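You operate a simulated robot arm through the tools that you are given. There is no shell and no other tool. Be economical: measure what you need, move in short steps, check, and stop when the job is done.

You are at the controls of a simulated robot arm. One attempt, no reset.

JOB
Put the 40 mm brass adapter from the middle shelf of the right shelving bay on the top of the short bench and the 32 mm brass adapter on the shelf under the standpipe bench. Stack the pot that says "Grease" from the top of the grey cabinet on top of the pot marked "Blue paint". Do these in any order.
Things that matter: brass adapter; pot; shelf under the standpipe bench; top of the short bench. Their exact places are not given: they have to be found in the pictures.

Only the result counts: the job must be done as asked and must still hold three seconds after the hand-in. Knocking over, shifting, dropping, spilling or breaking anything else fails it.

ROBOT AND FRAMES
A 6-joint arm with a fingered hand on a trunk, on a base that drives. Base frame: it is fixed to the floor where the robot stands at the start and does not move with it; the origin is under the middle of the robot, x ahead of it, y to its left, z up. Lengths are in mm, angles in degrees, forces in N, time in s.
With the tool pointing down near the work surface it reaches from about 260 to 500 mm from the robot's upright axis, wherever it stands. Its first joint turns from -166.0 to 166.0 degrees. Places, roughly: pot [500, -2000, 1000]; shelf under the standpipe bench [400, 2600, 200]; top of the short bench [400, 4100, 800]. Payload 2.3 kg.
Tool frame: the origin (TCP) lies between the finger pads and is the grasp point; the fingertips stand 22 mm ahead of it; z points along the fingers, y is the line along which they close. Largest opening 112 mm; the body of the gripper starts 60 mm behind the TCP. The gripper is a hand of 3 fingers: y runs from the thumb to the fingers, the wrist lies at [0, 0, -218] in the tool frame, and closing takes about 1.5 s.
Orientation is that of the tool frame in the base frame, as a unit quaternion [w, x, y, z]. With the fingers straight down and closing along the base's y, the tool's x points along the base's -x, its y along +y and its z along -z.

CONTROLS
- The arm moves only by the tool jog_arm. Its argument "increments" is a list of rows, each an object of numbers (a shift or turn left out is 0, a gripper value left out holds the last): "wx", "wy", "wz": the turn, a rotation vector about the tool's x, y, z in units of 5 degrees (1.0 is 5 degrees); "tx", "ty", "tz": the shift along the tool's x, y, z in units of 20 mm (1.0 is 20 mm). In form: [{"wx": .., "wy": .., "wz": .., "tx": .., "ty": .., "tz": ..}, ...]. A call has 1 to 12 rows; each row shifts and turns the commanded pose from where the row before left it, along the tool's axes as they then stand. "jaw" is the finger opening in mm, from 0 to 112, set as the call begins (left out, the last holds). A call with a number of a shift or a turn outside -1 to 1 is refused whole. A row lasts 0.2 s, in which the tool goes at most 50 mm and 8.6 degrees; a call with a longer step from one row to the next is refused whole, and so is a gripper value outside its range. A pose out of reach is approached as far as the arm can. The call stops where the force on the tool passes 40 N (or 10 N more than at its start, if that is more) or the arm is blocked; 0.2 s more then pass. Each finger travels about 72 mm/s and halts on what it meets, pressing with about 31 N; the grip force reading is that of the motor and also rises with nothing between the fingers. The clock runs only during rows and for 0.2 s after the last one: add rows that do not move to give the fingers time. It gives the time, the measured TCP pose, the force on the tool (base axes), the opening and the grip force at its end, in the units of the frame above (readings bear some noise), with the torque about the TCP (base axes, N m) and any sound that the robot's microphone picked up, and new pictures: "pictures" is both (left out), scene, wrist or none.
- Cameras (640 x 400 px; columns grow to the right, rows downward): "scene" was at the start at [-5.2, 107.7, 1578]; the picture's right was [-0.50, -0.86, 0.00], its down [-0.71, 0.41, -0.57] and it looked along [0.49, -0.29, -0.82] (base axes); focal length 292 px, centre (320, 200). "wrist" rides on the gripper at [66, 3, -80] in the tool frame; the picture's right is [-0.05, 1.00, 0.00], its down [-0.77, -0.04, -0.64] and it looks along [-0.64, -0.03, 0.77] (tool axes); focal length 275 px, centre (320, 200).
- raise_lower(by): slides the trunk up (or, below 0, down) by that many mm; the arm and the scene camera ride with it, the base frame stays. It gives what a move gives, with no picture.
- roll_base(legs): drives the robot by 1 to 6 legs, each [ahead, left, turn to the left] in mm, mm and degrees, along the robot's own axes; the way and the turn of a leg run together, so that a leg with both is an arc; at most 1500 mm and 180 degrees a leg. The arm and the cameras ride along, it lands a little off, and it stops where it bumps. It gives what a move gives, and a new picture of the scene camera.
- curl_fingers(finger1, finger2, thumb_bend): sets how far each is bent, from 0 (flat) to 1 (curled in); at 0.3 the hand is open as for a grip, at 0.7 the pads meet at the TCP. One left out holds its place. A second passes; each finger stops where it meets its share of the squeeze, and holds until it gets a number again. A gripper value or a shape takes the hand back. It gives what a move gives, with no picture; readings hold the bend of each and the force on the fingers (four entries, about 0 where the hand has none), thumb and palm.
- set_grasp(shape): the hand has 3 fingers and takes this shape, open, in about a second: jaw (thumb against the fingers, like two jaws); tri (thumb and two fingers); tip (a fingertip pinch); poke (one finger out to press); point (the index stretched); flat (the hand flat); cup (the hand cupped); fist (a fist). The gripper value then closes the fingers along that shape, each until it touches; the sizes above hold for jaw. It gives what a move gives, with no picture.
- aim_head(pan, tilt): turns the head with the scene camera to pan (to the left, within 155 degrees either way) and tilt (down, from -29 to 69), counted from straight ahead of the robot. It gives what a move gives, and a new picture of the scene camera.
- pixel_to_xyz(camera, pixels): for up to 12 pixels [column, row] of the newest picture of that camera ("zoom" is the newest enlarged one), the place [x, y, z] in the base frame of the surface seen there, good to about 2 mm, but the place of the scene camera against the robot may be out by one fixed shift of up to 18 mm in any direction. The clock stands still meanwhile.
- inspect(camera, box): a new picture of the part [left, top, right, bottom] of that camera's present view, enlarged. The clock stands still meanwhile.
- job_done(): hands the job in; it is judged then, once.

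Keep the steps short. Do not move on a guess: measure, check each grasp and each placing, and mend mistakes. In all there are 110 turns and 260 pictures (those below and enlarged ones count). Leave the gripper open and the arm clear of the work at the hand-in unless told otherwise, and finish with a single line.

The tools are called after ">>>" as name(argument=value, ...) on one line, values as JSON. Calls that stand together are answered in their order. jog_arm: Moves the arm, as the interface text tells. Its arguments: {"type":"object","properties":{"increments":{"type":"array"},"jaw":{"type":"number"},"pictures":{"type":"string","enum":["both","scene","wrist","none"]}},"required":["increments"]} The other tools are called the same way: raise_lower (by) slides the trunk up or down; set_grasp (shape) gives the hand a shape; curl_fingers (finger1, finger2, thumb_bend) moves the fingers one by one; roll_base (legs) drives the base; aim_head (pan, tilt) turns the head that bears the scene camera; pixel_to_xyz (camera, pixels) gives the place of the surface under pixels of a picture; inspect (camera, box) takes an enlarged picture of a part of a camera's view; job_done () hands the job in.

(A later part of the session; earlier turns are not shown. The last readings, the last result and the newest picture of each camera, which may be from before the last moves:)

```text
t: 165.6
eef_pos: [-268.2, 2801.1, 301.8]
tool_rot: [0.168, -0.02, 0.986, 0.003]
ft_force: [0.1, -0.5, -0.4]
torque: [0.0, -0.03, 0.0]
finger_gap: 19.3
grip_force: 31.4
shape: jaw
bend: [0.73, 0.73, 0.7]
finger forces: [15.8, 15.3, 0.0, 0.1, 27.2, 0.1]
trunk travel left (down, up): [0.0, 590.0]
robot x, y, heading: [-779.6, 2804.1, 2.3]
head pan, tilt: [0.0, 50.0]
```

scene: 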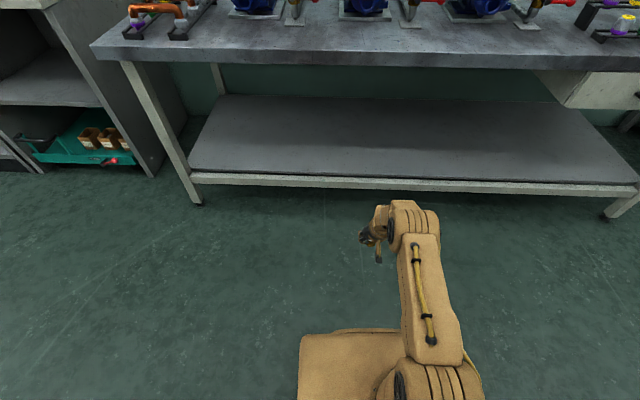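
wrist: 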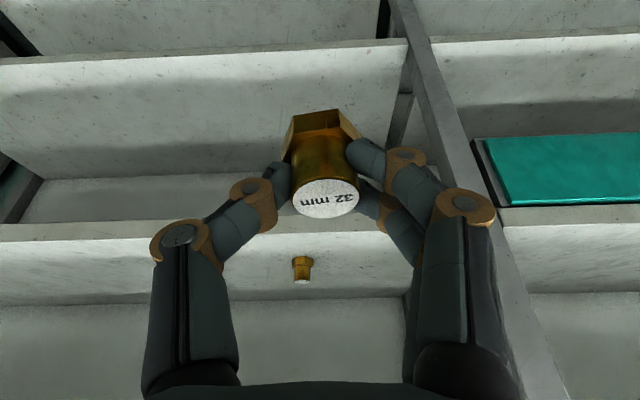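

All in reach. I'll check how high the arm is before driving it under the bench, and measure the shelf.

>>> pixel_to_xyz(camera="scene", pixels=[[413, 212], [400, 208], [420, 240], [435, 330], [380, 215], [300, 178], [300, 160], [300, 60], [430, 180], [380, 205]])

>>> jog_arm(increments=[{}], pictures="wrist")

```text
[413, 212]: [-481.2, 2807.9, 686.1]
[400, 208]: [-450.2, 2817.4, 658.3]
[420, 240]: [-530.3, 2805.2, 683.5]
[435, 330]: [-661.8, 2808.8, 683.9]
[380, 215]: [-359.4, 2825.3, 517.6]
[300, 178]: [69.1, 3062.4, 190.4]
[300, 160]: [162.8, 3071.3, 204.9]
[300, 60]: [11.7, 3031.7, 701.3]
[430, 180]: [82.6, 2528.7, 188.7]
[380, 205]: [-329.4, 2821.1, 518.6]
```

```text
t: 166.0
eef_pos: [-269.3, 2802.6, 302.5]
tool_rot: [0.168, -0.021, 0.986, 0.004]
ft_force: [-0.1, -0.5, 0.6]
torque: [-0.02, -0.01, -0.01]
finger_gap: 19.6
grip_force: 31.2
shape: jaw
bend: [0.73, 0.73, 0.7]
finger forces: [15.9, 15.2, 0.0, 0.1, 27.3, 0.0]
trunk travel left (down, up): [0.0, 590.0]
robot x, y, heading: [-775.2, 2802.3, 2.6]
head pan, tilt: [0.0, 50.0]
```

wrist: 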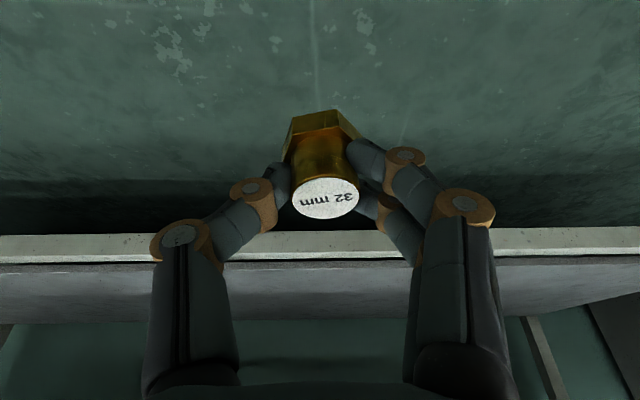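

>>> pixel_to_xyz(camera="wrist", pixels=[[120, 240], [120, 258], [120, 267], [120, 290], [120, 310], [560, 235], [560, 258], [560, 275]])

```text
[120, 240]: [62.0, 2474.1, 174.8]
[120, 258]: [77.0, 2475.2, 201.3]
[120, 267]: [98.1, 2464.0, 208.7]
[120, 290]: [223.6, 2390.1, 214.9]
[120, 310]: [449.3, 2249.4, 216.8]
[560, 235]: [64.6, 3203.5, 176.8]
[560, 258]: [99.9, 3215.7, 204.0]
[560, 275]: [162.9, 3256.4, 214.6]
```

The shelf is at z=215.5 from x≈100. I'll square up and drive ahead 420 mm, with the adapter's bottom at 265, above the shelf.

>>> roll_base(legs=[[0, 0, -2.6], [425, 0, 0]])

>>> jog_arm(increments=[{}], pictures="wrist")

>>> pixel_to_xyz(camera="wrist", pixels=[[120, 140], [250, 100], [420, 100], [120, 220], [320, 60]])

>>> pixel_to_xyz(camera="scene", pixels=[[413, 212], [400, 208], [395, 200]])

```text
t: 169.0
eef_pos: [154.3, 2782.3, 302.4]
tool_rot: [0.168, -0.002, 0.986, 0.001]
ft_force: [0.3, -0.7, -0.2]
torque: [0.0, -0.01, 0.0]
finger_gap: 19.4
grip_force: 30.7
shape: jaw
bend: [0.73, 0.73, 0.7]
finger forces: [15.7, 15.3, 0.1, 0.0, 27.2, 0.1]
trunk travel left (down, up): [0.0, 590.0]
robot x, y, heading: [-353.8, 2800.5, 0.3]
head pan, tilt: [0.0, 50.0]
```

scene: 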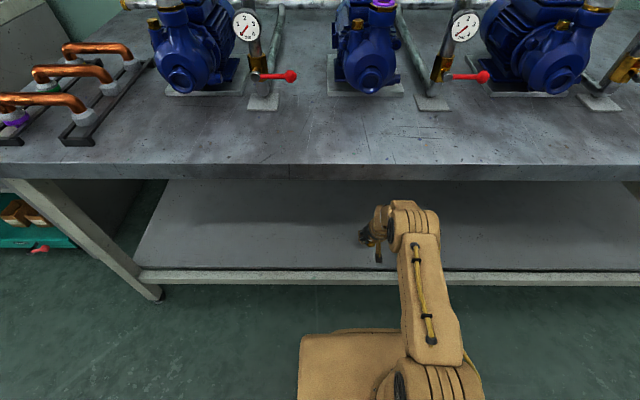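

```text
t: 169.4
eef_pos: [156.0, 2781.4, 301.8]
tool_rot: [0.168, -0.002, 0.986, 0.001]
ft_force: [0.2, -0.2, -1.3]
torque: [0.02, -0.01, -0.03]
finger_gap: 19.7
grip_force: 31.1
shape: jaw
bend: [0.73, 0.73, 0.7]
finger forces: [15.8, 15.4, 0.1, 0.1, 27.3, 0.0]
trunk travel left (down, up): [0.0, 590.0]
robot x, y, heading: [-355.3, 2800.6, 0.3]
head pan, tilt: [0.0, 50.0]
```

wrist: 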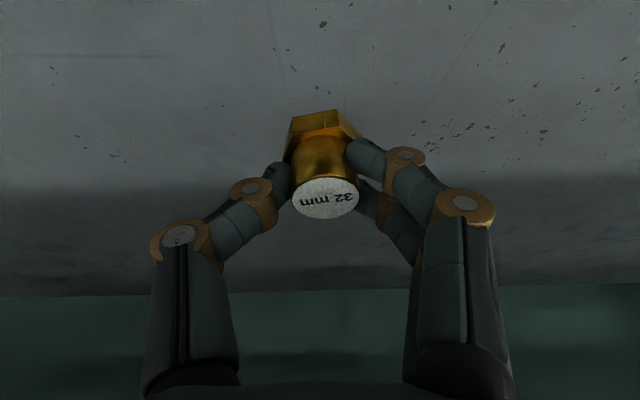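

```text
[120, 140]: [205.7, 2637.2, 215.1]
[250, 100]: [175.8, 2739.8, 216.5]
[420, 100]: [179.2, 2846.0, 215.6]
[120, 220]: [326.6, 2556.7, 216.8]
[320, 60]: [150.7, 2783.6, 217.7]
```

```text
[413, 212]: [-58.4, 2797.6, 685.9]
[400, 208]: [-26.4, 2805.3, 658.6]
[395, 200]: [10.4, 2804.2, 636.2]
```

Shelf at 216 below the hand. Down 44 mm first.

>>> jog_arm(increments=[{"tz": 0.55, "tx": 0.194}, {"tz": 0.55, "tx": 0.194}, {"tz": 0.55, "tx": 0.194}, {"tz": 0.42, "tx": 0.148}, {}], pictures="wrist")

```text
t: 170.6
eef_pos: [153.1, 2781.8, 258.9]
tool_rot: [0.168, -0.001, 0.986, 0.0]
ft_force: [-0.2, 0.2, -1.0]
torque: [-0.01, 0.0, -0.03]
finger_gap: 19.4
grip_force: 31.0
shape: jaw
bend: [0.73, 0.73, 0.7]
finger forces: [15.7, 15.3, 0.0, 0.1, 27.1, 0.0]
trunk travel left (down, up): [0.0, 590.0]
robot x, y, heading: [-350.9, 2800.0, 0.2]
head pan, tilt: [0.0, 50.0]
```

wrist: 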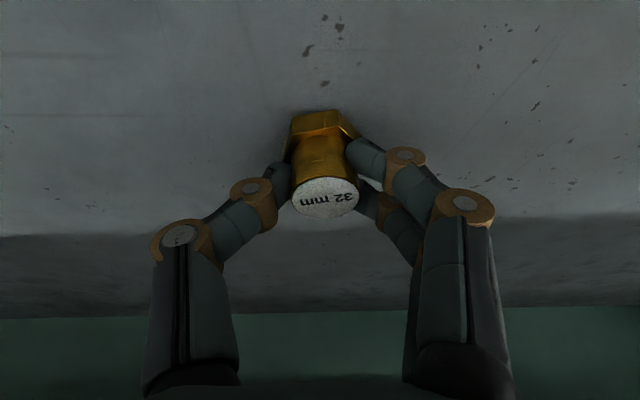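

>>> jog_arm(increments=[{"tz": 0.14, "tx": 0.05}, {"tz": 0.09, "tx": 0.032}, {"tz": 0.05, "tx": 0.018}, {}], pictures="none")

```text
t: 171.6
eef_pos: [154.9, 2781.6, 253.2]
tool_rot: [0.17, -0.001, 0.986, 0.0]
ft_force: [-0.1, 1.2, 3.7]
torque: [0.1, 0.06, 0.0]
finger_gap: 19.4
grip_force: 30.6
shape: jaw
bend: [0.73, 0.73, 0.7]
finger forces: [19.6, 15.8, 0.0, 0.0, 27.5, 0.0]
trunk travel left (down, up): [0.0, 590.0]
robot x, y, heading: [-352.2, 2804.8, 0.3]
head pan, tilt: [0.0, 50.0]
```

Light contact (3.7 N). Open to 60.

>>> jog_arm(increments=[{}, {}, {}, {}], jaw=60, pictures="wrist")

```text
t: 172.6
eef_pos: [153.6, 2783.1, 253.1]
tool_rot: [0.168, -0.001, 0.986, 0.0]
ft_force: [0.2, 0.3, 0.5]
torque: [-0.03, 0.0, 0.01]
finger_gap: 59.5
grip_force: 0.0
shape: jaw
bend: [0.72, 0.72, 0.7]
finger forces: [0.0, 0.0, 0.1, 0.0, 0.1, 0.0]
trunk travel left (down, up): [0.0, 590.0]
robot x, y, heading: [-348.7, 2803.8, -0.0]
head pan, tilt: [0.0, 50.0]
```

wrist: 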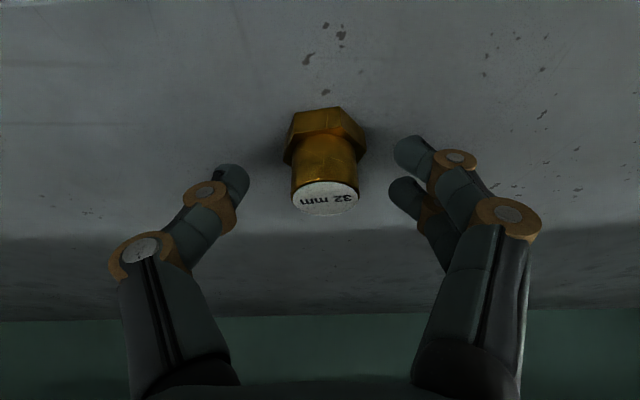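

Standing free. Straight up 50, then drive back.

>>> jog_arm(increments=[{"tz": -0.6, "tx": -0.21}, {"tz": -0.6, "tx": -0.21}, {"tz": -0.6, "tx": -0.21}, {"tz": -0.6, "tx": -0.21}, {}], pictures="none")

>>> roll_base(legs=[[-430, 0, 0]])

>>> jog_arm(increments=[{}], pictures="wrist")

```text
t: 173.8
eef_pos: [153.4, 2783.1, 302.8]
tool_rot: [0.168, -0.001, 0.986, 0.0]
ft_force: [0.0, 0.5, 0.4]
torque: [0.0, -0.02, 0.01]
finger_gap: 59.4
grip_force: 0.1
shape: jaw
bend: [0.72, 0.72, 0.7]
finger forces: [0.1, 0.0, 0.0, 0.0, 0.0, 0.0]
trunk travel left (down, up): [0.0, 590.0]
robot x, y, heading: [-350.1, 2804.3, 0.4]
head pan, tilt: [0.0, 50.0]
```

```text
t: 176.4
eef_pos: [-269.4, 2779.9, 302.7]
tool_rot: [0.167, 0.001, 0.986, 0.0]
ft_force: [0.2, 0.4, -0.1]
torque: [0.0, 0.02, 0.01]
finger_gap: 59.3
grip_force: 0.0
shape: jaw
bend: [0.72, 0.72, 0.7]
finger forces: [0.1, 0.0, 0.1, 0.0, 0.1, 0.1]
trunk travel left (down, up): [0.0, 590.0]
robot x, y, heading: [-777.5, 2802.7, 0.1]
head pan, tilt: [0.0, 50.0]
```

scene: 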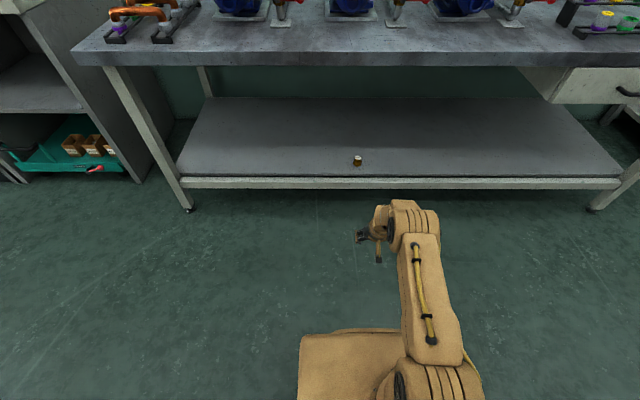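

```text
t: 176.8
eef_pos: [-271.0, 2780.3, 302.5]
tool_rot: [0.168, 0.0, 0.986, -0.001]
ft_force: [1.0, 0.3, 0.1]
torque: [-0.01, 0.02, -0.01]
finger_gap: 59.3
grip_force: 0.2
shape: jaw
bend: [0.72, 0.72, 0.7]
finger forces: [0.0, 0.1, 0.0, 0.0, 0.0, 0.1]
trunk travel left (down, up): [0.0, 590.0]
robot x, y, heading: [-776.6, 2800.4, 0.0]
head pan, tilt: [0.0, 50.0]
```

wrist: 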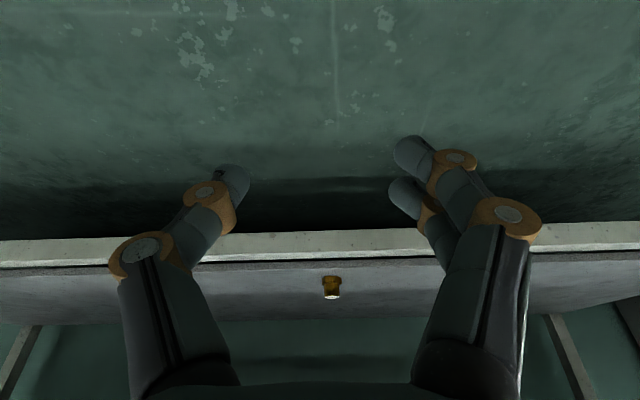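

The 32 mm adapter is on the shelf. I'll fold the arm back up the same way, raise the trunk, and drive right toward the cabinet.

>>> jog_arm(increments=[{"tz": -0.9, "tx": -0.16}, {"tz": -0.9, "tx": -0.16}, {"tz": -0.9, "tx": -0.16}, {"tz": -0.9, "tx": -0.16}, {"tz": -0.9, "tx": -0.16}, {"tz": -0.9, "tx": -0.16}, {"tz": -0.9, "tx": -0.16}, {"tz": -0.9, "tx": -0.16}, {"tz": -0.9, "tx": -0.16}], pictures="none")

>>> jog_arm(increments=[{"tz": -0.915, "tx": -0.11}, {"tz": -0.915, "tx": -0.11}, {"tz": -0.915, "tx": -0.11}, {"tz": -0.915, "tx": -0.11}, {"tz": -0.915, "tx": -0.11}, {"tz": -0.915, "tx": -0.11}, {"tz": -0.915, "tx": -0.11}, {"tz": -0.915, "tx": -0.11}, {"tz": -0.915, "tx": -0.11}, {"tz": -0.915, "tx": -0.11}, {"tz": -0.915, "tx": -0.11}, {"tz": -0.915, "tx": -0.11}], pictures="none")

>>> raise_lower(by=440)

>>> roll_base(legs=[[0, -1450, 0], [0, -1450, 0], [0, -1000, 0]])

>>> aim_head(pan=-40, tilt=30)

```text
t: 178.8
eef_pos: [-296.9, 2782.0, 465.3]
tool_rot: [0.169, 0.0, 0.986, 0.001]
ft_force: [1.0, -0.1, 0.8]
torque: [0.0, -0.01, 0.01]
finger_gap: 59.5
grip_force: 0.2
shape: jaw
bend: [0.72, 0.72, 0.7]
finger forces: [0.0, 0.1, 0.1, 0.0, 0.1, 0.0]
trunk travel left (down, up): [0.0, 590.0]
robot x, y, heading: [-776.5, 2800.5, 0.3]
head pan, tilt: [0.0, 50.0]
```

```text
t: 181.4
eef_pos: [-345.4, 2779.7, 680.9]
tool_rot: [0.169, 0.001, 0.986, 0.0]
ft_force: [-0.3, -0.4, -0.8]
torque: [-0.01, -0.01, 0.01]
finger_gap: 59.4
grip_force: 0.1
shape: jaw
bend: [0.72, 0.72, 0.7]
finger forces: [0.0, 0.0, 0.0, 0.1, 0.0, 0.1]
trunk travel left (down, up): [0.0, 590.0]
robot x, y, heading: [-779.8, 2802.6, 0.1]
head pan, tilt: [0.0, 50.0]
```

```text
refused: 440 is not a number from -400 to 400
```

```text
t: 200.3
eef_pos: [-295.8, -1134.0, 680.6]
tool_rot: [0.168, -0.007, 0.986, 0.002]
ft_force: [0.4, 0.1, -0.2]
torque: [-0.01, 0.01, -0.02]
finger_gap: 59.6
grip_force: 0.1
shape: jaw
bend: [0.72, 0.72, 0.7]
finger forces: [0.0, 0.0, 0.1, 0.0, 0.1, 0.0]
trunk travel left (down, up): [0.0, 590.0]
robot x, y, heading: [-729.5, -1119.3, 1.3]
head pan, tilt: [0.0, 50.0]
```

scene: 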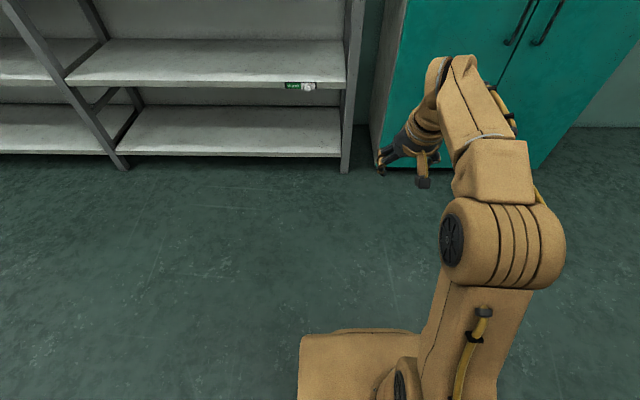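

```text
t: 201.4
eef_pos: [-296.3, -1134.6, 681.2]
tool_rot: [0.168, -0.006, 0.986, 0.001]
ft_force: [0.3, 0.4, -0.1]
torque: [0.01, 0.0, -0.02]
finger_gap: 59.5
grip_force: 0.0
shape: jaw
bend: [0.72, 0.72, 0.7]
finger forces: [0.0, 0.1, 0.0, 0.1, 0.0, 0.0]
trunk travel left (down, up): [0.0, 590.0]
robot x, y, heading: [-725.3, -1117.6, 1.0]
head pan, tilt: [-40.0, 30.0]
```

scene: 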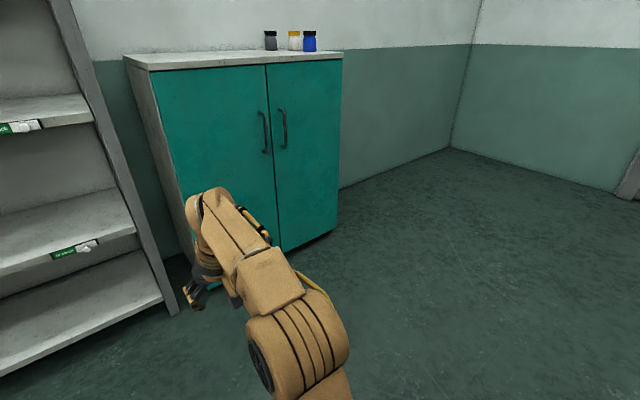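

Three pots are on the cabinet. I'll raise the trunk, drive further right, and look at them.

>>> raise_lower(by=390)

>>> roll_base(legs=[[0, -800, -1.2], [300, 0, 0]])

>>> aim_head(pan=0, tilt=35)

```text
t: 205.2
eef_pos: [-296.0, -1134.3, 1070.5]
tool_rot: [0.168, -0.006, 0.986, 0.001]
ft_force: [-0.4, 0.0, 1.3]
torque: [-0.01, 0.03, -0.01]
finger_gap: 59.2
grip_force: 0.1
shape: jaw
bend: [0.72, 0.72, 0.7]
finger forces: [0.0, 0.0, 0.0, 0.1, 0.0, 0.1]
trunk travel left (down, up): [-390.0, 200.0]
robot x, y, heading: [-730.3, -1118.2, 1.0]
head pan, tilt: [-40.0, 30.0]
```

```text
t: 211.1
eef_pos: [-1.0, -1966.4, 1072.0]
tool_rot: [0.168, 0.016, 0.986, -0.003]
ft_force: [0.6, 0.4, 0.8]
torque: [-0.01, 0.02, -0.01]
finger_gap: 59.4
grip_force: 0.1
shape: jaw
bend: [0.72, 0.72, 0.7]
finger forces: [0.0, 0.0, 0.2, 0.1, 0.0, 0.0]
trunk travel left (down, up): [-390.0, 200.0]
robot x, y, heading: [-435.7, -1928.6, -1.5]
head pan, tilt: [-40.0, 30.0]
```

scene: 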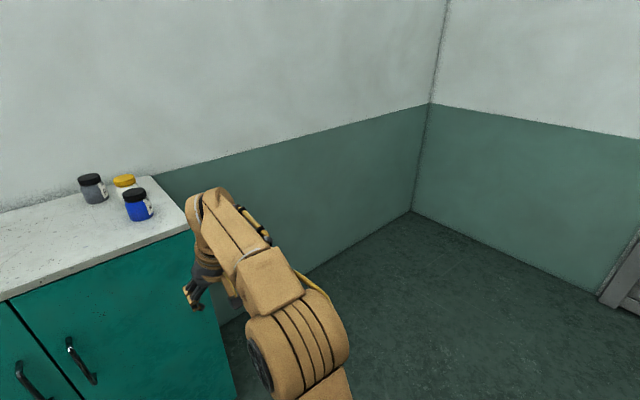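

```text
t: 212.2
eef_pos: [-3.1, -1966.0, 1071.0]
tool_rot: [0.168, 0.015, 0.986, -0.002]
ft_force: [-0.2, 0.7, -0.8]
torque: [-0.01, 0.0, 0.01]
finger_gap: 59.4
grip_force: 0.0
shape: jaw
bend: [0.72, 0.72, 0.7]
finger forces: [0.0, 0.1, 0.0, 0.1, 0.1, 0.0]
trunk travel left (down, up): [-390.0, 200.0]
robot x, y, heading: [-430.6, -1931.9, -1.6]
head pan, tilt: [0.0, 35.0]
```

scene: 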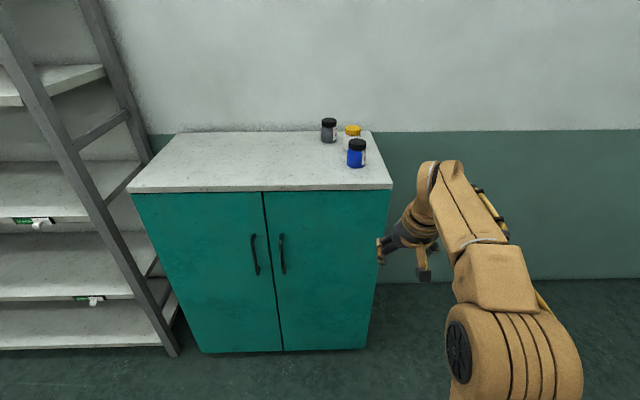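

>>> inspect(camera="scene", box=[300, 105, 396, 200])

>>> pixel_to_xyz(camera="scene", pixels=[[329, 121], [329, 135], [353, 128], [357, 145], [357, 155], [130, 190], [388, 187], [370, 135], [300, 170], [340, 150]])

```text
4.21 times, centred on (348, 152) of scene
```

zoom: 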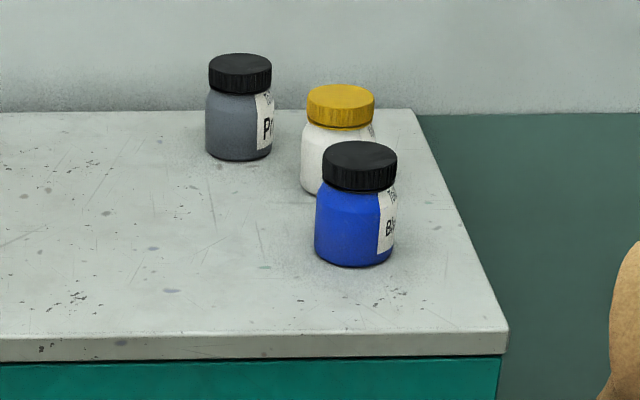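

```text
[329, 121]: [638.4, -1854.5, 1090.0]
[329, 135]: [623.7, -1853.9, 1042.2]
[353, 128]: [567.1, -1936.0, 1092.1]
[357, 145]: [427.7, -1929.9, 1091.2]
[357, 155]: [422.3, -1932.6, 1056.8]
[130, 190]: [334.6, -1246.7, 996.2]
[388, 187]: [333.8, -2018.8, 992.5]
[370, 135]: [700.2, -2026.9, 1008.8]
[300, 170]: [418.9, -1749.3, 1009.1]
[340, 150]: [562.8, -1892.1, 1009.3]
```

The labels face right. I'll drive right 650 mm to read them.

>>> roll_base(legs=[[0, -650, 1.6]])

>>> aim_head(pan=30, tilt=25)

>>> inspect(camera="scene", box=[220, 100, 420, 225])

```text
t: 215.8
eef_pos: [-12.5, -2602.5, 1071.6]
tool_rot: [0.168, 0.003, 0.986, 0.0]
ft_force: [0.0, -0.6, -0.2]
torque: [0.01, 0.01, 0.02]
finger_gap: 59.3
grip_force: 0.1
shape: jaw
bend: [0.72, 0.72, 0.7]
finger forces: [0.0, 0.1, 0.0, 0.0, 0.0, 0.0]
trunk travel left (down, up): [-390.0, 200.0]
robot x, y, heading: [-443.1, -2573.7, -0.4]
head pan, tilt: [0.0, 35.0]
```

scene: 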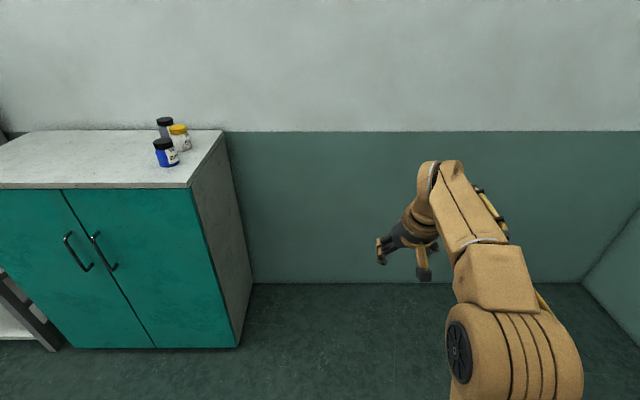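

```text
t: 216.7
eef_pos: [-11.9, -2601.2, 1071.5]
tool_rot: [0.168, 0.003, 0.986, 0.0]
ft_force: [-0.2, -0.1, -0.5]
torque: [0.02, -0.01, 0.0]
finger_gap: 59.6
grip_force: 0.0
shape: jaw
bend: [0.72, 0.72, 0.7]
finger forces: [0.0, 0.0, 0.1, 0.0, 0.0, 0.0]
trunk travel left (down, up): [-390.0, 200.0]
robot x, y, heading: [-443.8, -2579.0, -0.5]
head pan, tilt: [30.0, 25.0]
```

scene: 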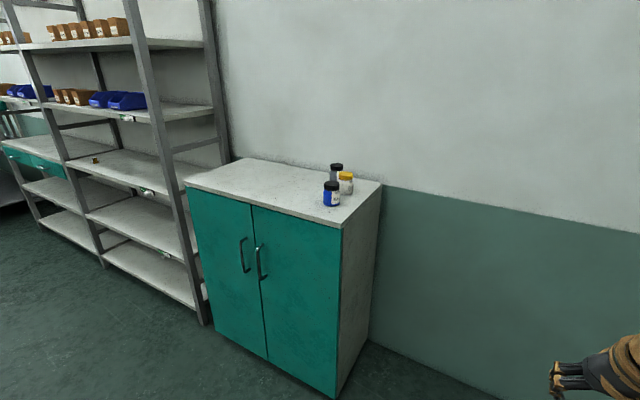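

```text
3.20 times, centred on (320, 162) of scene
```

zoom: 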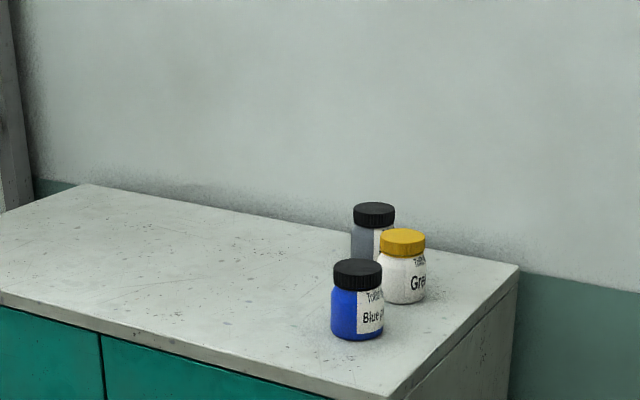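

>>> inspect(camera="scene", box=[315, 155, 363, 215])

>>> pixel_to_xyz(camera="zoom", pixels=[[200, 160], [300, 120], [300, 230], [320, 340], [100, 300]])

```text
6.67 times, centred on (339, 185) of scene
```

zoom: 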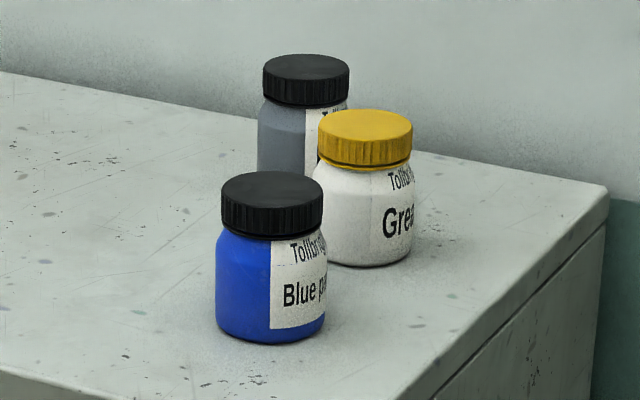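

```text
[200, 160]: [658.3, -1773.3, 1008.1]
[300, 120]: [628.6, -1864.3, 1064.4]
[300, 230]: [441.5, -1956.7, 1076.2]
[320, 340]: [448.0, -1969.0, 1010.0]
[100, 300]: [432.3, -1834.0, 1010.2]
```

It reads "Grea…", and the blue pot "Blue p…". I'll raise the trunk so the hand passes well above the pots, reduce the tilt to 10°, and drive in front of them.

>>> raise_lower(by=195)

>>> jog_arm(increments=[{"wy": 0.94}, {"wy": 0.94}, {}], jaw=90, pictures="none")

>>> roll_base(legs=[[0, 665, 0.5], [430, 0, 0]])

>>> jog_arm(increments=[{}], pictures="wrist")

```text
t: 218.8
eef_pos: [-12.9, -2602.4, 1266.4]
tool_rot: [0.169, 0.004, 0.986, 0.0]
ft_force: [-0.5, -1.0, -0.6]
torque: [-0.03, -0.02, -0.02]
finger_gap: 59.5
grip_force: 0.0
shape: jaw
bend: [0.72, 0.72, 0.7]
finger forces: [0.1, 0.0, 0.1, 0.0, 0.1, 0.0]
trunk travel left (down, up): [-585.0, 5.0]
robot x, y, heading: [-443.4, -2579.6, 0.0]
head pan, tilt: [30.0, 25.0]
```

```text
t: 219.6
eef_pos: [-14.6, -2601.2, 1265.8]
tool_rot: [0.088, 0.004, 0.996, 0.0]
ft_force: [0.0, -0.3, -0.3]
torque: [-0.01, 0.01, -0.03]
finger_gap: 89.8
grip_force: 0.0
shape: jaw
bend: [0.59, 0.59, 0.55]
finger forces: [0.0, 0.1, 0.0, 0.1, 0.0, 0.0]
trunk travel left (down, up): [-585.0, 5.0]
robot x, y, heading: [-446.1, -2577.9, -0.1]
head pan, tilt: [30.0, 25.0]
```

```text
t: 225.5
eef_pos: [413.7, -1926.1, 1266.3]
tool_rot: [0.086, -0.004, 0.996, 0.0]
ft_force: [-0.3, -0.3, -0.4]
torque: [0.02, 0.01, 0.01]
finger_gap: 90.2
grip_force: 0.1
shape: jaw
bend: [0.59, 0.59, 0.55]
finger forces: [0.0, 0.0, 0.1, 0.1, 0.1, 0.0]
trunk travel left (down, up): [-585.0, 5.0]
robot x, y, heading: [-17.9, -1908.1, 0.6]
head pan, tilt: [30.0, 25.0]
```

scene: 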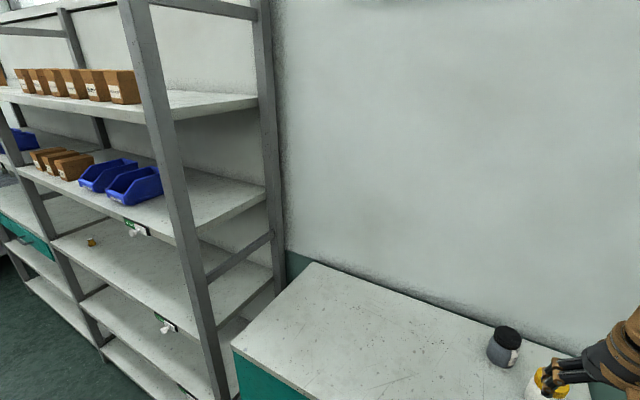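

```text
t: 225.9
eef_pos: [413.1, -1925.5, 1266.5]
tool_rot: [0.087, -0.004, 0.996, 0.0]
ft_force: [-0.3, -0.4, 0.3]
torque: [0.0, -0.04, 0.02]
finger_gap: 89.8
grip_force: 0.1
shape: jaw
bend: [0.59, 0.59, 0.55]
finger forces: [0.0, 0.0, 0.1, 0.0, 0.0, 0.0]
trunk travel left (down, up): [-585.0, 5.0]
robot x, y, heading: [-17.4, -1912.5, 0.6]
head pan, tilt: [30.0, 25.0]
```

wrist: 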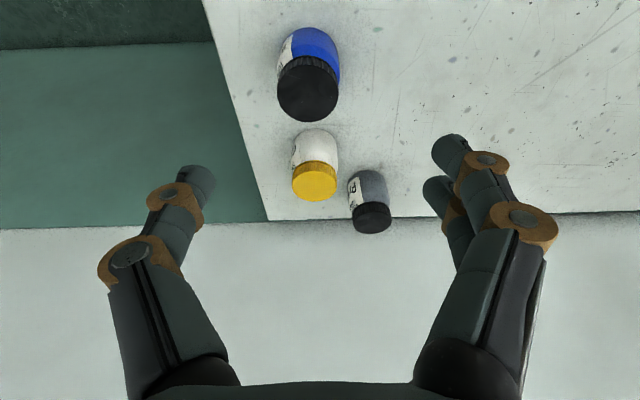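

>>> inspect(camera="wrist", box=[240, 20, 420, 240])

>>> pixel_to_xyz(camera="wrist", pixels=[[309, 92], [278, 90], [339, 90], [315, 182], [294, 182], [336, 182], [315, 167], [315, 198], [372, 218], [240, 120], [400, 150], [313, 40]])

```text
1.82 times, centred on (330, 130) of wrist
```

zoom: 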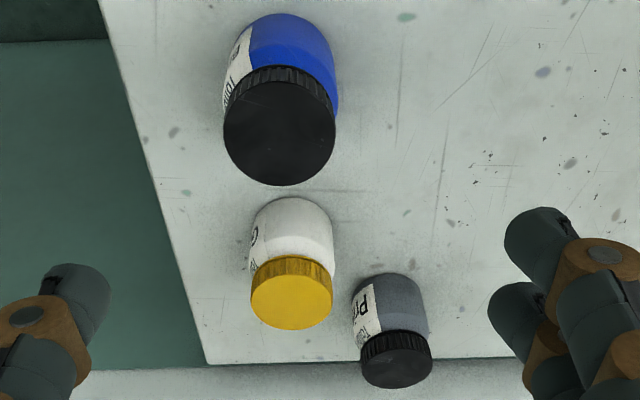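

```text
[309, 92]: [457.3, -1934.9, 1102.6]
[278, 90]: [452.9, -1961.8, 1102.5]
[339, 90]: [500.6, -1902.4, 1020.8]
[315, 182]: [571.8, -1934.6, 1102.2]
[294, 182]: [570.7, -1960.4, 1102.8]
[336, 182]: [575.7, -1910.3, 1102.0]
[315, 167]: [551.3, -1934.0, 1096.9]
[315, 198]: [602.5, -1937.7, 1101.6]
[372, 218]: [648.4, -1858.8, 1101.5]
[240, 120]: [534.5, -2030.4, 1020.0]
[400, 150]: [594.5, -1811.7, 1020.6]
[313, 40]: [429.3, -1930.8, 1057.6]
```

The "Grease" pot (yellow lid) has its axis near (577,-1935), top 1102; the blue pot is at (457,-1933), cabinet top 1020. I'll drive ahead 88 mm and right a little, then recheck.

>>> roll_base(legs=[[88, -6, -0.6]])

>>> jog_arm(increments=[{}], pictures="wrist")

>>> inspect(camera="wrist", box=[220, 0, 420, 200])

```text
t: 227.0
eef_pos: [502.2, -1934.9, 1266.1]
tool_rot: [0.088, 0.001, 0.996, 0.0]
ft_force: [-0.6, -0.1, 0.8]
torque: [0.01, -0.02, 0.0]
finger_gap: 89.8
grip_force: 0.1
shape: jaw
bend: [0.59, 0.59, 0.55]
finger forces: [0.1, 0.0, 0.0, 0.0, 0.0, 0.0]
trunk travel left (down, up): [-585.0, 5.0]
robot x, y, heading: [72.1, -1916.8, 0.0]
head pan, tilt: [30.0, 25.0]
```

scene: 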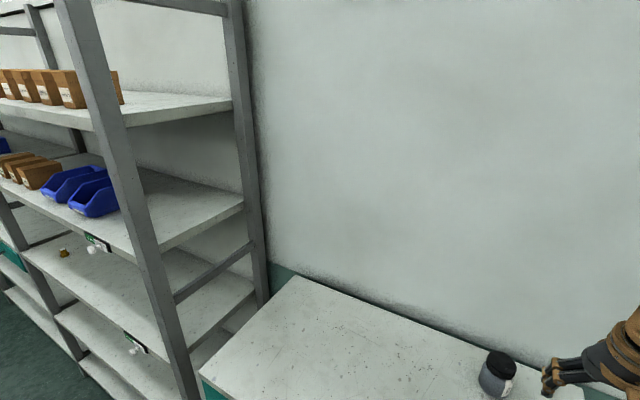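

```text
t: 227.4
eef_pos: [500.3, -1934.4, 1267.8]
tool_rot: [0.087, 0.0, 0.996, 0.0]
ft_force: [-0.8, -0.1, -0.8]
torque: [0.0, 0.02, -0.01]
finger_gap: 89.9
grip_force: 0.0
shape: jaw
bend: [0.59, 0.59, 0.55]
finger forces: [0.1, 0.2, 0.1, 0.1, 0.0, 0.1]
trunk travel left (down, up): [-585.0, 5.0]
robot x, y, heading: [70.0, -1914.4, -0.1]
head pan, tilt: [30.0, 25.0]
```

wrist: 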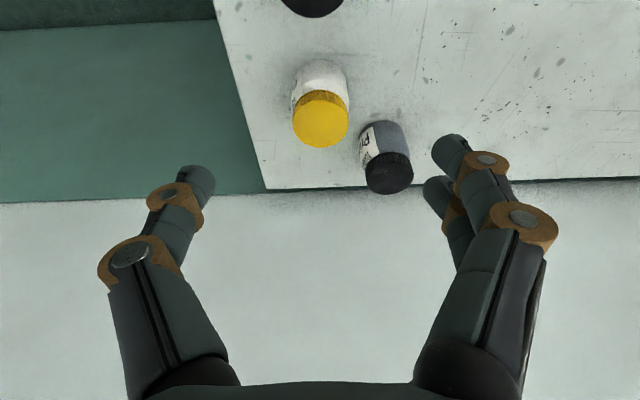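

```text
2.00 times, centred on (320, 100) of wrist
```

zoom: 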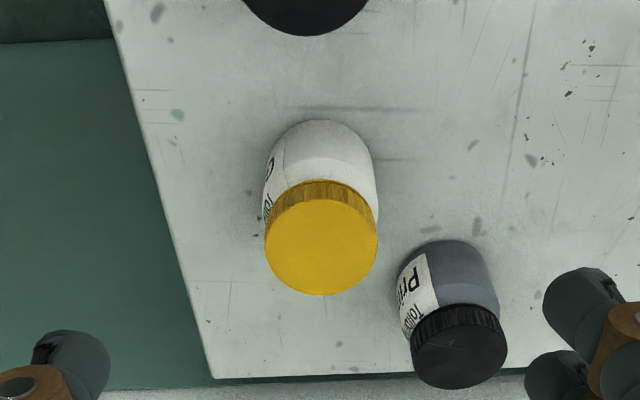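

>>> pixel_to_xyz(camera="zoom", pixels=[[321, 244], [267, 240], [376, 240], [322, 292], [321, 200], [458, 345], [321, 150], [305, 33], [410, 345]])

```text
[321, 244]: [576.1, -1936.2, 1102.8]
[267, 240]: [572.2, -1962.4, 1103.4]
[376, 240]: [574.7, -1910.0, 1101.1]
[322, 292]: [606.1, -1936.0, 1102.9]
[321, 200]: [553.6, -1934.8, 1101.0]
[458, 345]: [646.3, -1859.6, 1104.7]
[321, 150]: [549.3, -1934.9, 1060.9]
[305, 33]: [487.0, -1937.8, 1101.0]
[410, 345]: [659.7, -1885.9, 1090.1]
```

The Grease axis is at (578.5,-1936), lid radius 26. With jaw 90 the fingers straddle the pots in y, so I'll come down to z≈1090 in front of it, between the pots, and then go forward.

>>> raise_lower(by=-50)

>>> jog_arm(increments=[{"tz": 0.893, "tx": 0.158, "ty": -0.012}, {"tz": 0.893, "tx": 0.158, "ty": -0.012}, {"tz": 0.893, "tx": 0.158, "ty": -0.012}, {"tz": 0.893, "tx": 0.158, "ty": -0.012}, {"tz": 0.5, "tx": 0.09}, {}], jaw=94, pictures="both")

>>> aim_head(pan=-10, tilt=45)

```text
t: 228.4
eef_pos: [502.0, -1934.7, 1215.9]
tool_rot: [0.087, 0.001, 0.996, 0.0]
ft_force: [0.5, 0.3, -0.4]
torque: [0.03, 0.01, 0.01]
finger_gap: 89.8
grip_force: 0.0
shape: jaw
bend: [0.59, 0.59, 0.55]
finger forces: [0.0, 0.0, 0.1, 0.0, 0.1, 0.0]
trunk travel left (down, up): [-535.0, 55.0]
robot x, y, heading: [70.7, -1913.1, 0.1]
head pan, tilt: [30.0, 25.0]
```

```text
t: 229.8
eef_pos: [500.0, -1935.9, 1133.3]
tool_rot: [0.087, 0.001, 0.996, -0.001]
ft_force: [0.4, 0.8, 0.4]
torque: [0.02, -0.01, -0.02]
finger_gap: 93.8
grip_force: 0.0
shape: jaw
bend: [0.56, 0.56, 0.51]
finger forces: [0.0, 0.0, 0.1, 0.0, 0.1, 0.1]
trunk travel left (down, up): [-535.0, 55.0]
robot x, y, heading: [73.1, -1909.4, -0.1]
head pan, tilt: [30.0, 25.0]
```

scene: 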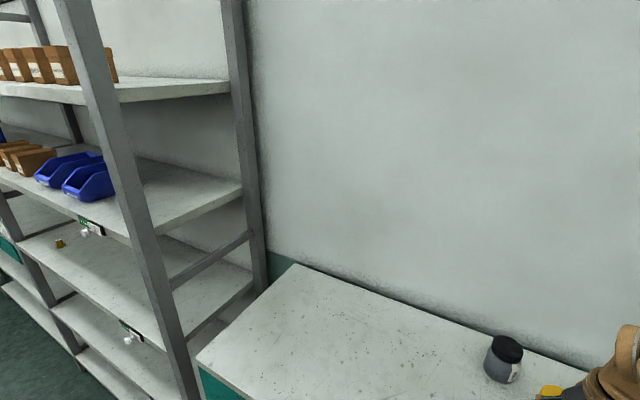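
wrist: 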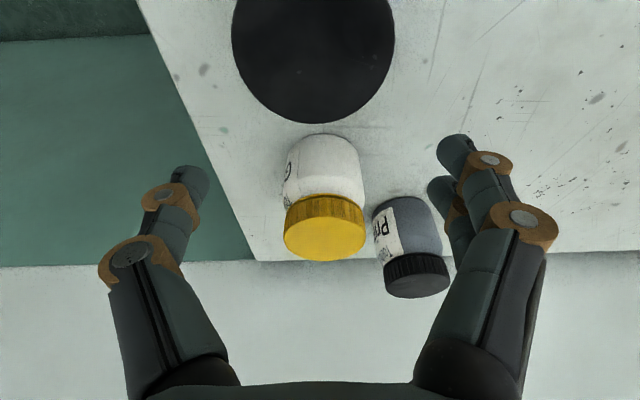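

```text
t: 230.8
eef_pos: [500.8, -1935.7, 1133.8]
tool_rot: [0.088, 0.001, 0.996, 0.0]
ft_force: [0.6, -0.2, -0.1]
torque: [0.0, -0.01, -0.02]
finger_gap: 93.8
grip_force: 0.1
shape: jaw
bend: [0.56, 0.56, 0.51]
finger forces: [0.0, 0.0, 0.1, 0.0, 0.0, 0.0]
trunk travel left (down, up): [-535.0, 55.0]
robot x, y, heading: [71.1, -1913.6, 0.1]
head pan, tilt: [-10.0, 45.0]
```

scene: 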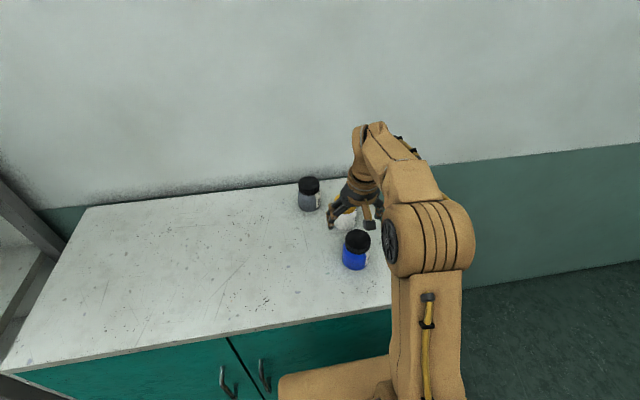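

Now forward 76 and down 43 together, fingers passing beside the lid.

>>> jog_arm(increments=[{"tz": 0.556, "tx": -0.674}, {"tz": 0.556, "tx": -0.674}, {"tz": 0.556, "tx": -0.674}, {"tz": 0.556, "tx": -0.674}, {"tz": 0.556, "tx": -0.674}, {}], pictures="both")

```text
t: 232.2
eef_pos: [576.7, -1935.1, 1090.5]
tool_rot: [0.087, 0.002, 0.996, -0.001]
ft_force: [-0.3, 0.7, 0.0]
torque: [-0.01, 0.0, 0.02]
finger_gap: 93.8
grip_force: 0.0
shape: jaw
bend: [0.56, 0.56, 0.51]
finger forces: [0.0, 0.0, 0.0, 0.0, 0.0, 0.1]
trunk travel left (down, up): [-535.0, 55.0]
robot x, y, heading: [69.1, -1912.2, 0.3]
head pan, tilt: [-10.0, 45.0]
```

scene: 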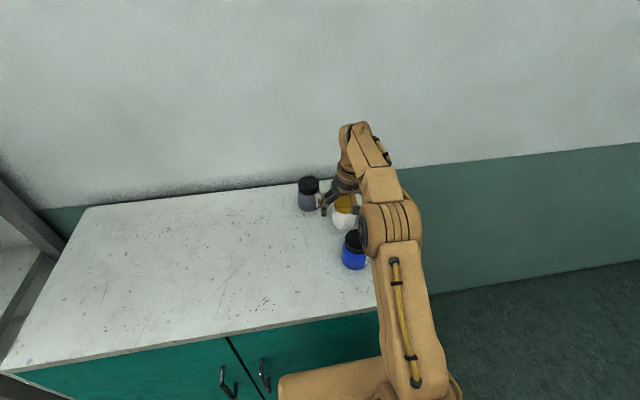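
wrist: 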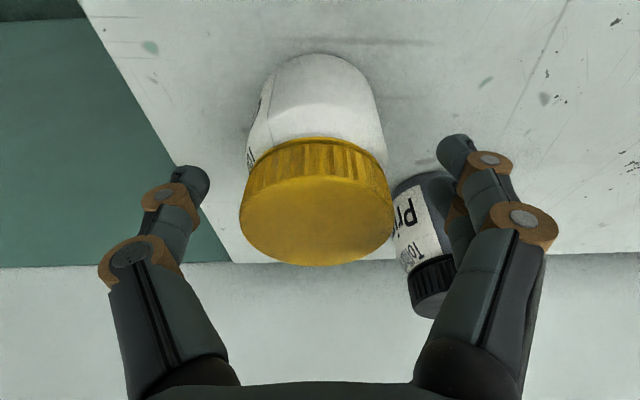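

In reach, and all clear. Down 17 mm to z≈1073.

>>> jog_arm(increments=[{"tz": 0.42, "tx": 0.07, "ty": -0.03}, {"tz": 0.42, "tx": 0.07}, {}], pictures="none")

>>> jog_arm(increments=[{}, {}, {}], jaw=68, pictures="wrist")

>>> pixel_to_xyz(camera="wrist", pixels=[[320, 200], [222, 178], [430, 150], [425, 190], [320, 130]])

```text
t: 233.0
eef_pos: [576.9, -1937.5, 1074.0]
tool_rot: [0.087, 0.001, 0.996, 0.0]
ft_force: [0.4, 0.5, 0.3]
torque: [0.02, -0.02, -0.02]
finger_gap: 93.9
grip_force: 0.1
shape: jaw
bend: [0.56, 0.56, 0.51]
finger forces: [0.0, 0.0, 0.0, 0.0, 0.0, 0.0]
trunk travel left (down, up): [-535.0, 55.0]
robot x, y, heading: [71.5, -1914.8, 0.1]
head pan, tilt: [-10.0, 45.0]
```

```text
t: 233.8
eef_pos: [577.9, -1936.2, 1073.5]
tool_rot: [0.087, 0.001, 0.996, 0.0]
ft_force: [0.5, 0.6, 0.1]
torque: [0.0, -0.01, 0.03]
finger_gap: 68.4
grip_force: 0.1
shape: jaw
bend: [0.71, 0.71, 0.71]
finger forces: [0.1, 0.0, 0.1, 0.0, 0.1, 0.1]
trunk travel left (down, up): [-535.0, 55.0]
robot x, y, heading: [71.5, -1914.5, 0.2]
head pan, tilt: [-10.0, 45.0]
```

wrist: 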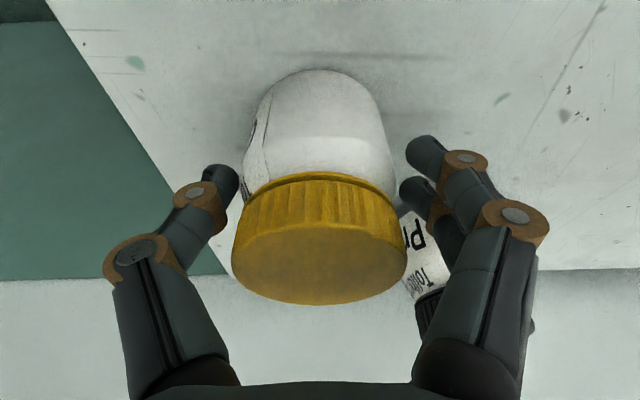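

```text
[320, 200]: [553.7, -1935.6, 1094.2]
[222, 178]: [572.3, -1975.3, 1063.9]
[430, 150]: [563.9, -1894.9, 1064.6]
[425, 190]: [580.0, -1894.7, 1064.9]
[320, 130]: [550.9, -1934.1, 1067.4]
```

The tips bracket the axis (579). I'll go 7 mm lower for a grip on the straight body, then squeeze.

>>> jog_arm(increments=[{"tz": 0.35, "tx": 0.06}, {}], pictures="none")

>>> jog_arm(increments=[{}, {}, {}, {}], jaw=44, pictures="wrist")

```text
t: 234.4
eef_pos: [576.2, -1935.8, 1066.6]
tool_rot: [0.087, 0.001, 0.996, 0.0]
ft_force: [-0.9, 0.1, 0.0]
torque: [-0.01, 0.05, -0.02]
finger_gap: 68.6
grip_force: 0.1
shape: jaw
bend: [0.71, 0.71, 0.71]
finger forces: [0.0, 0.0, 0.0, 0.1, 0.1, 0.0]
trunk travel left (down, up): [-535.0, 55.0]
robot x, y, heading: [71.3, -1913.5, 0.0]
head pan, tilt: [-10.0, 45.0]
```

```text
t: 235.4
eef_pos: [578.0, -1936.8, 1066.3]
tool_rot: [0.087, 0.001, 0.996, 0.0]
ft_force: [0.5, 0.1, -0.2]
torque: [-0.01, 0.0, 0.03]
finger_gap: 52.9
grip_force: 31.3
shape: jaw
bend: [0.73, 0.73, 0.7]
finger forces: [14.5, 14.5, 0.0, 0.0, 28.1, 0.0]
trunk travel left (down, up): [-535.0, 55.0]
robot x, y, heading: [68.9, -1915.7, 0.3]
head pan, tilt: [-10.0, 45.0]
```

wrist: 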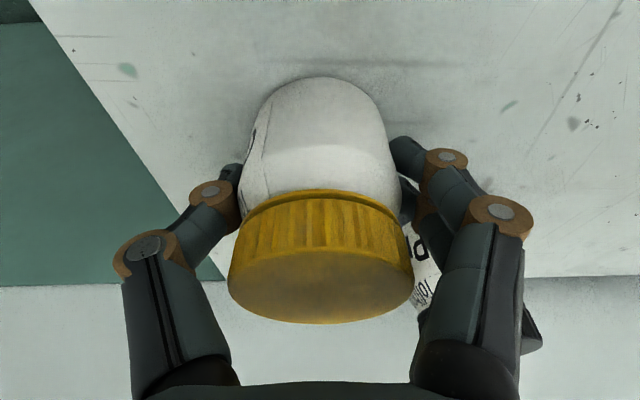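

Even grip: 14.5 and 14.5 against 28. I'll lift with the trunk.

>>> raise_lower(by=52)

>>> jog_arm(increments=[{}], pictures="both")

```text
t: 236.4
eef_pos: [576.4, -1936.0, 1118.4]
tool_rot: [0.088, 0.001, 0.996, 0.0]
ft_force: [0.0, 0.4, -1.5]
torque: [0.02, 0.01, 0.03]
finger_gap: 52.9
grip_force: 31.0
shape: jaw
bend: [0.73, 0.73, 0.7]
finger forces: [14.5, 14.7, 0.0, 0.0, 28.2, 0.1]
trunk travel left (down, up): [-587.0, 3.0]
robot x, y, heading: [69.6, -1914.8, 0.2]
head pan, tilt: [-10.0, 45.0]
```

```text
t: 236.8
eef_pos: [576.3, -1935.8, 1118.7]
tool_rot: [0.087, 0.0, 0.996, 0.0]
ft_force: [0.1, -0.3, -1.2]
torque: [0.0, -0.03, 0.02]
finger_gap: 53.1
grip_force: 31.2
shape: jaw
bend: [0.73, 0.73, 0.7]
finger forces: [14.5, 14.7, 0.1, 0.0, 28.2, 0.1]
trunk travel left (down, up): [-587.0, 3.0]
robot x, y, heading: [67.4, -1916.3, 0.1]
head pan, tilt: [-10.0, 45.0]
```

scene: 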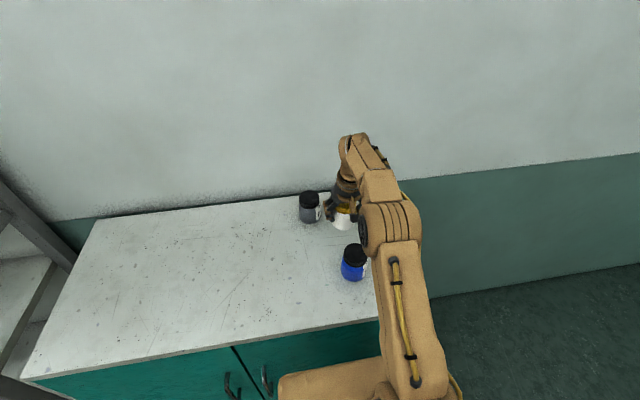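
wrist: 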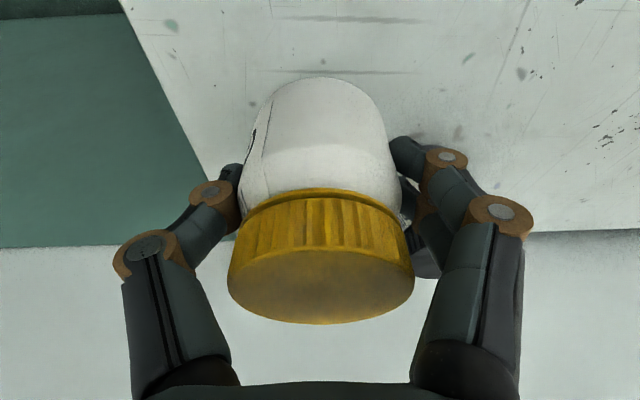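

Held; its bottom is at about 1072. I'll raise 50 more while pulling back 30.

>>> jog_arm(increments=[{"tz": -0.545, "tx": 0.21}, {"tz": -0.545, "tx": 0.21}, {"tz": -0.545, "tx": 0.21}, {"tz": -0.545, "tx": 0.21}, {"tz": -0.545, "tx": 0.21}, {}], pictures="both")

```text
t: 238.2
eef_pos: [548.0, -1936.5, 1168.3]
tool_rot: [0.087, 0.0, 0.996, 0.0]
ft_force: [-0.3, 0.3, -2.6]
torque: [0.01, 0.03, -0.01]
finger_gap: 52.9
grip_force: 30.6
shape: jaw
bend: [0.73, 0.73, 0.7]
finger forces: [14.6, 14.8, 0.0, 0.0, 28.2, 0.1]
trunk travel left (down, up): [-587.0, 3.0]
robot x, y, heading: [71.3, -1916.1, 0.2]
head pan, tilt: [-10.0, 45.0]
```

scene: 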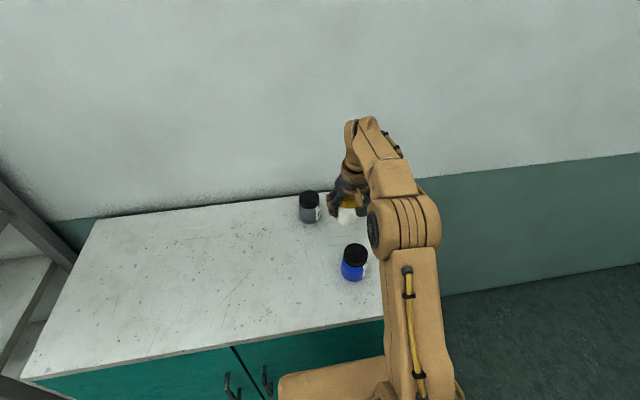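
wrist: 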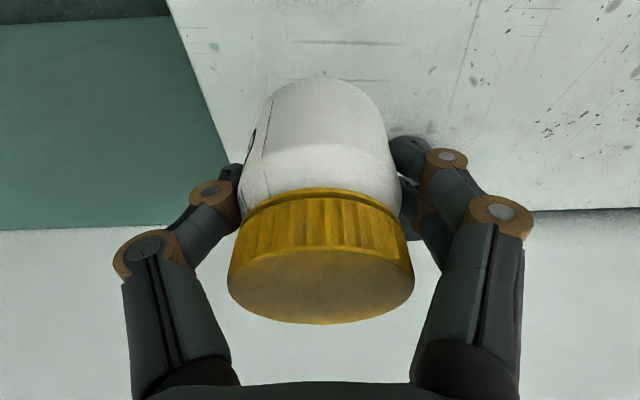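

I'll fix the blue lid's centre by comparing it with the grey pot in the scene camera, since the wrist camera already gave the grey one.

>>> inspect(camera="scene", box=[280, 175, 400, 295])

```text
3.33 times, centred on (340, 235) of scene
```

zoom: 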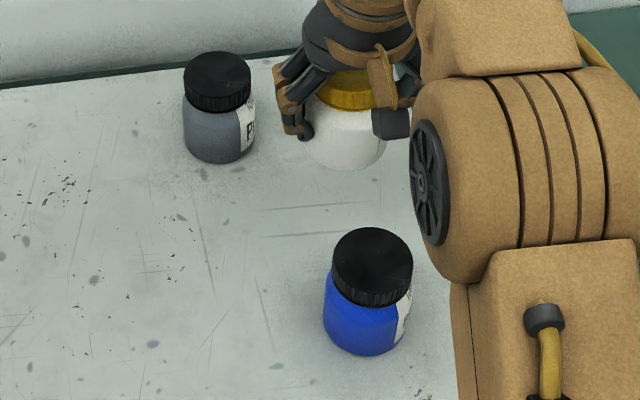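

>>> pixel_to_xyz(camera="zoom", pixels=[[372, 258], [336, 258], [409, 258], [372, 231], [372, 286], [217, 75], [188, 75], [247, 75], [217, 54], [217, 96]])

```text
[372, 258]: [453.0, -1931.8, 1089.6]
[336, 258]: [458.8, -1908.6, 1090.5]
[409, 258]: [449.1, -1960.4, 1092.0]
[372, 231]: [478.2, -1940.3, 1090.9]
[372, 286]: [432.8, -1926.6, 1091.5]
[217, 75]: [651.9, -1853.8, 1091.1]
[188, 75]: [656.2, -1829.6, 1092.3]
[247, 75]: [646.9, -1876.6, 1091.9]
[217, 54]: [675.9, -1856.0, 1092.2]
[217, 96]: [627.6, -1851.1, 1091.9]
```

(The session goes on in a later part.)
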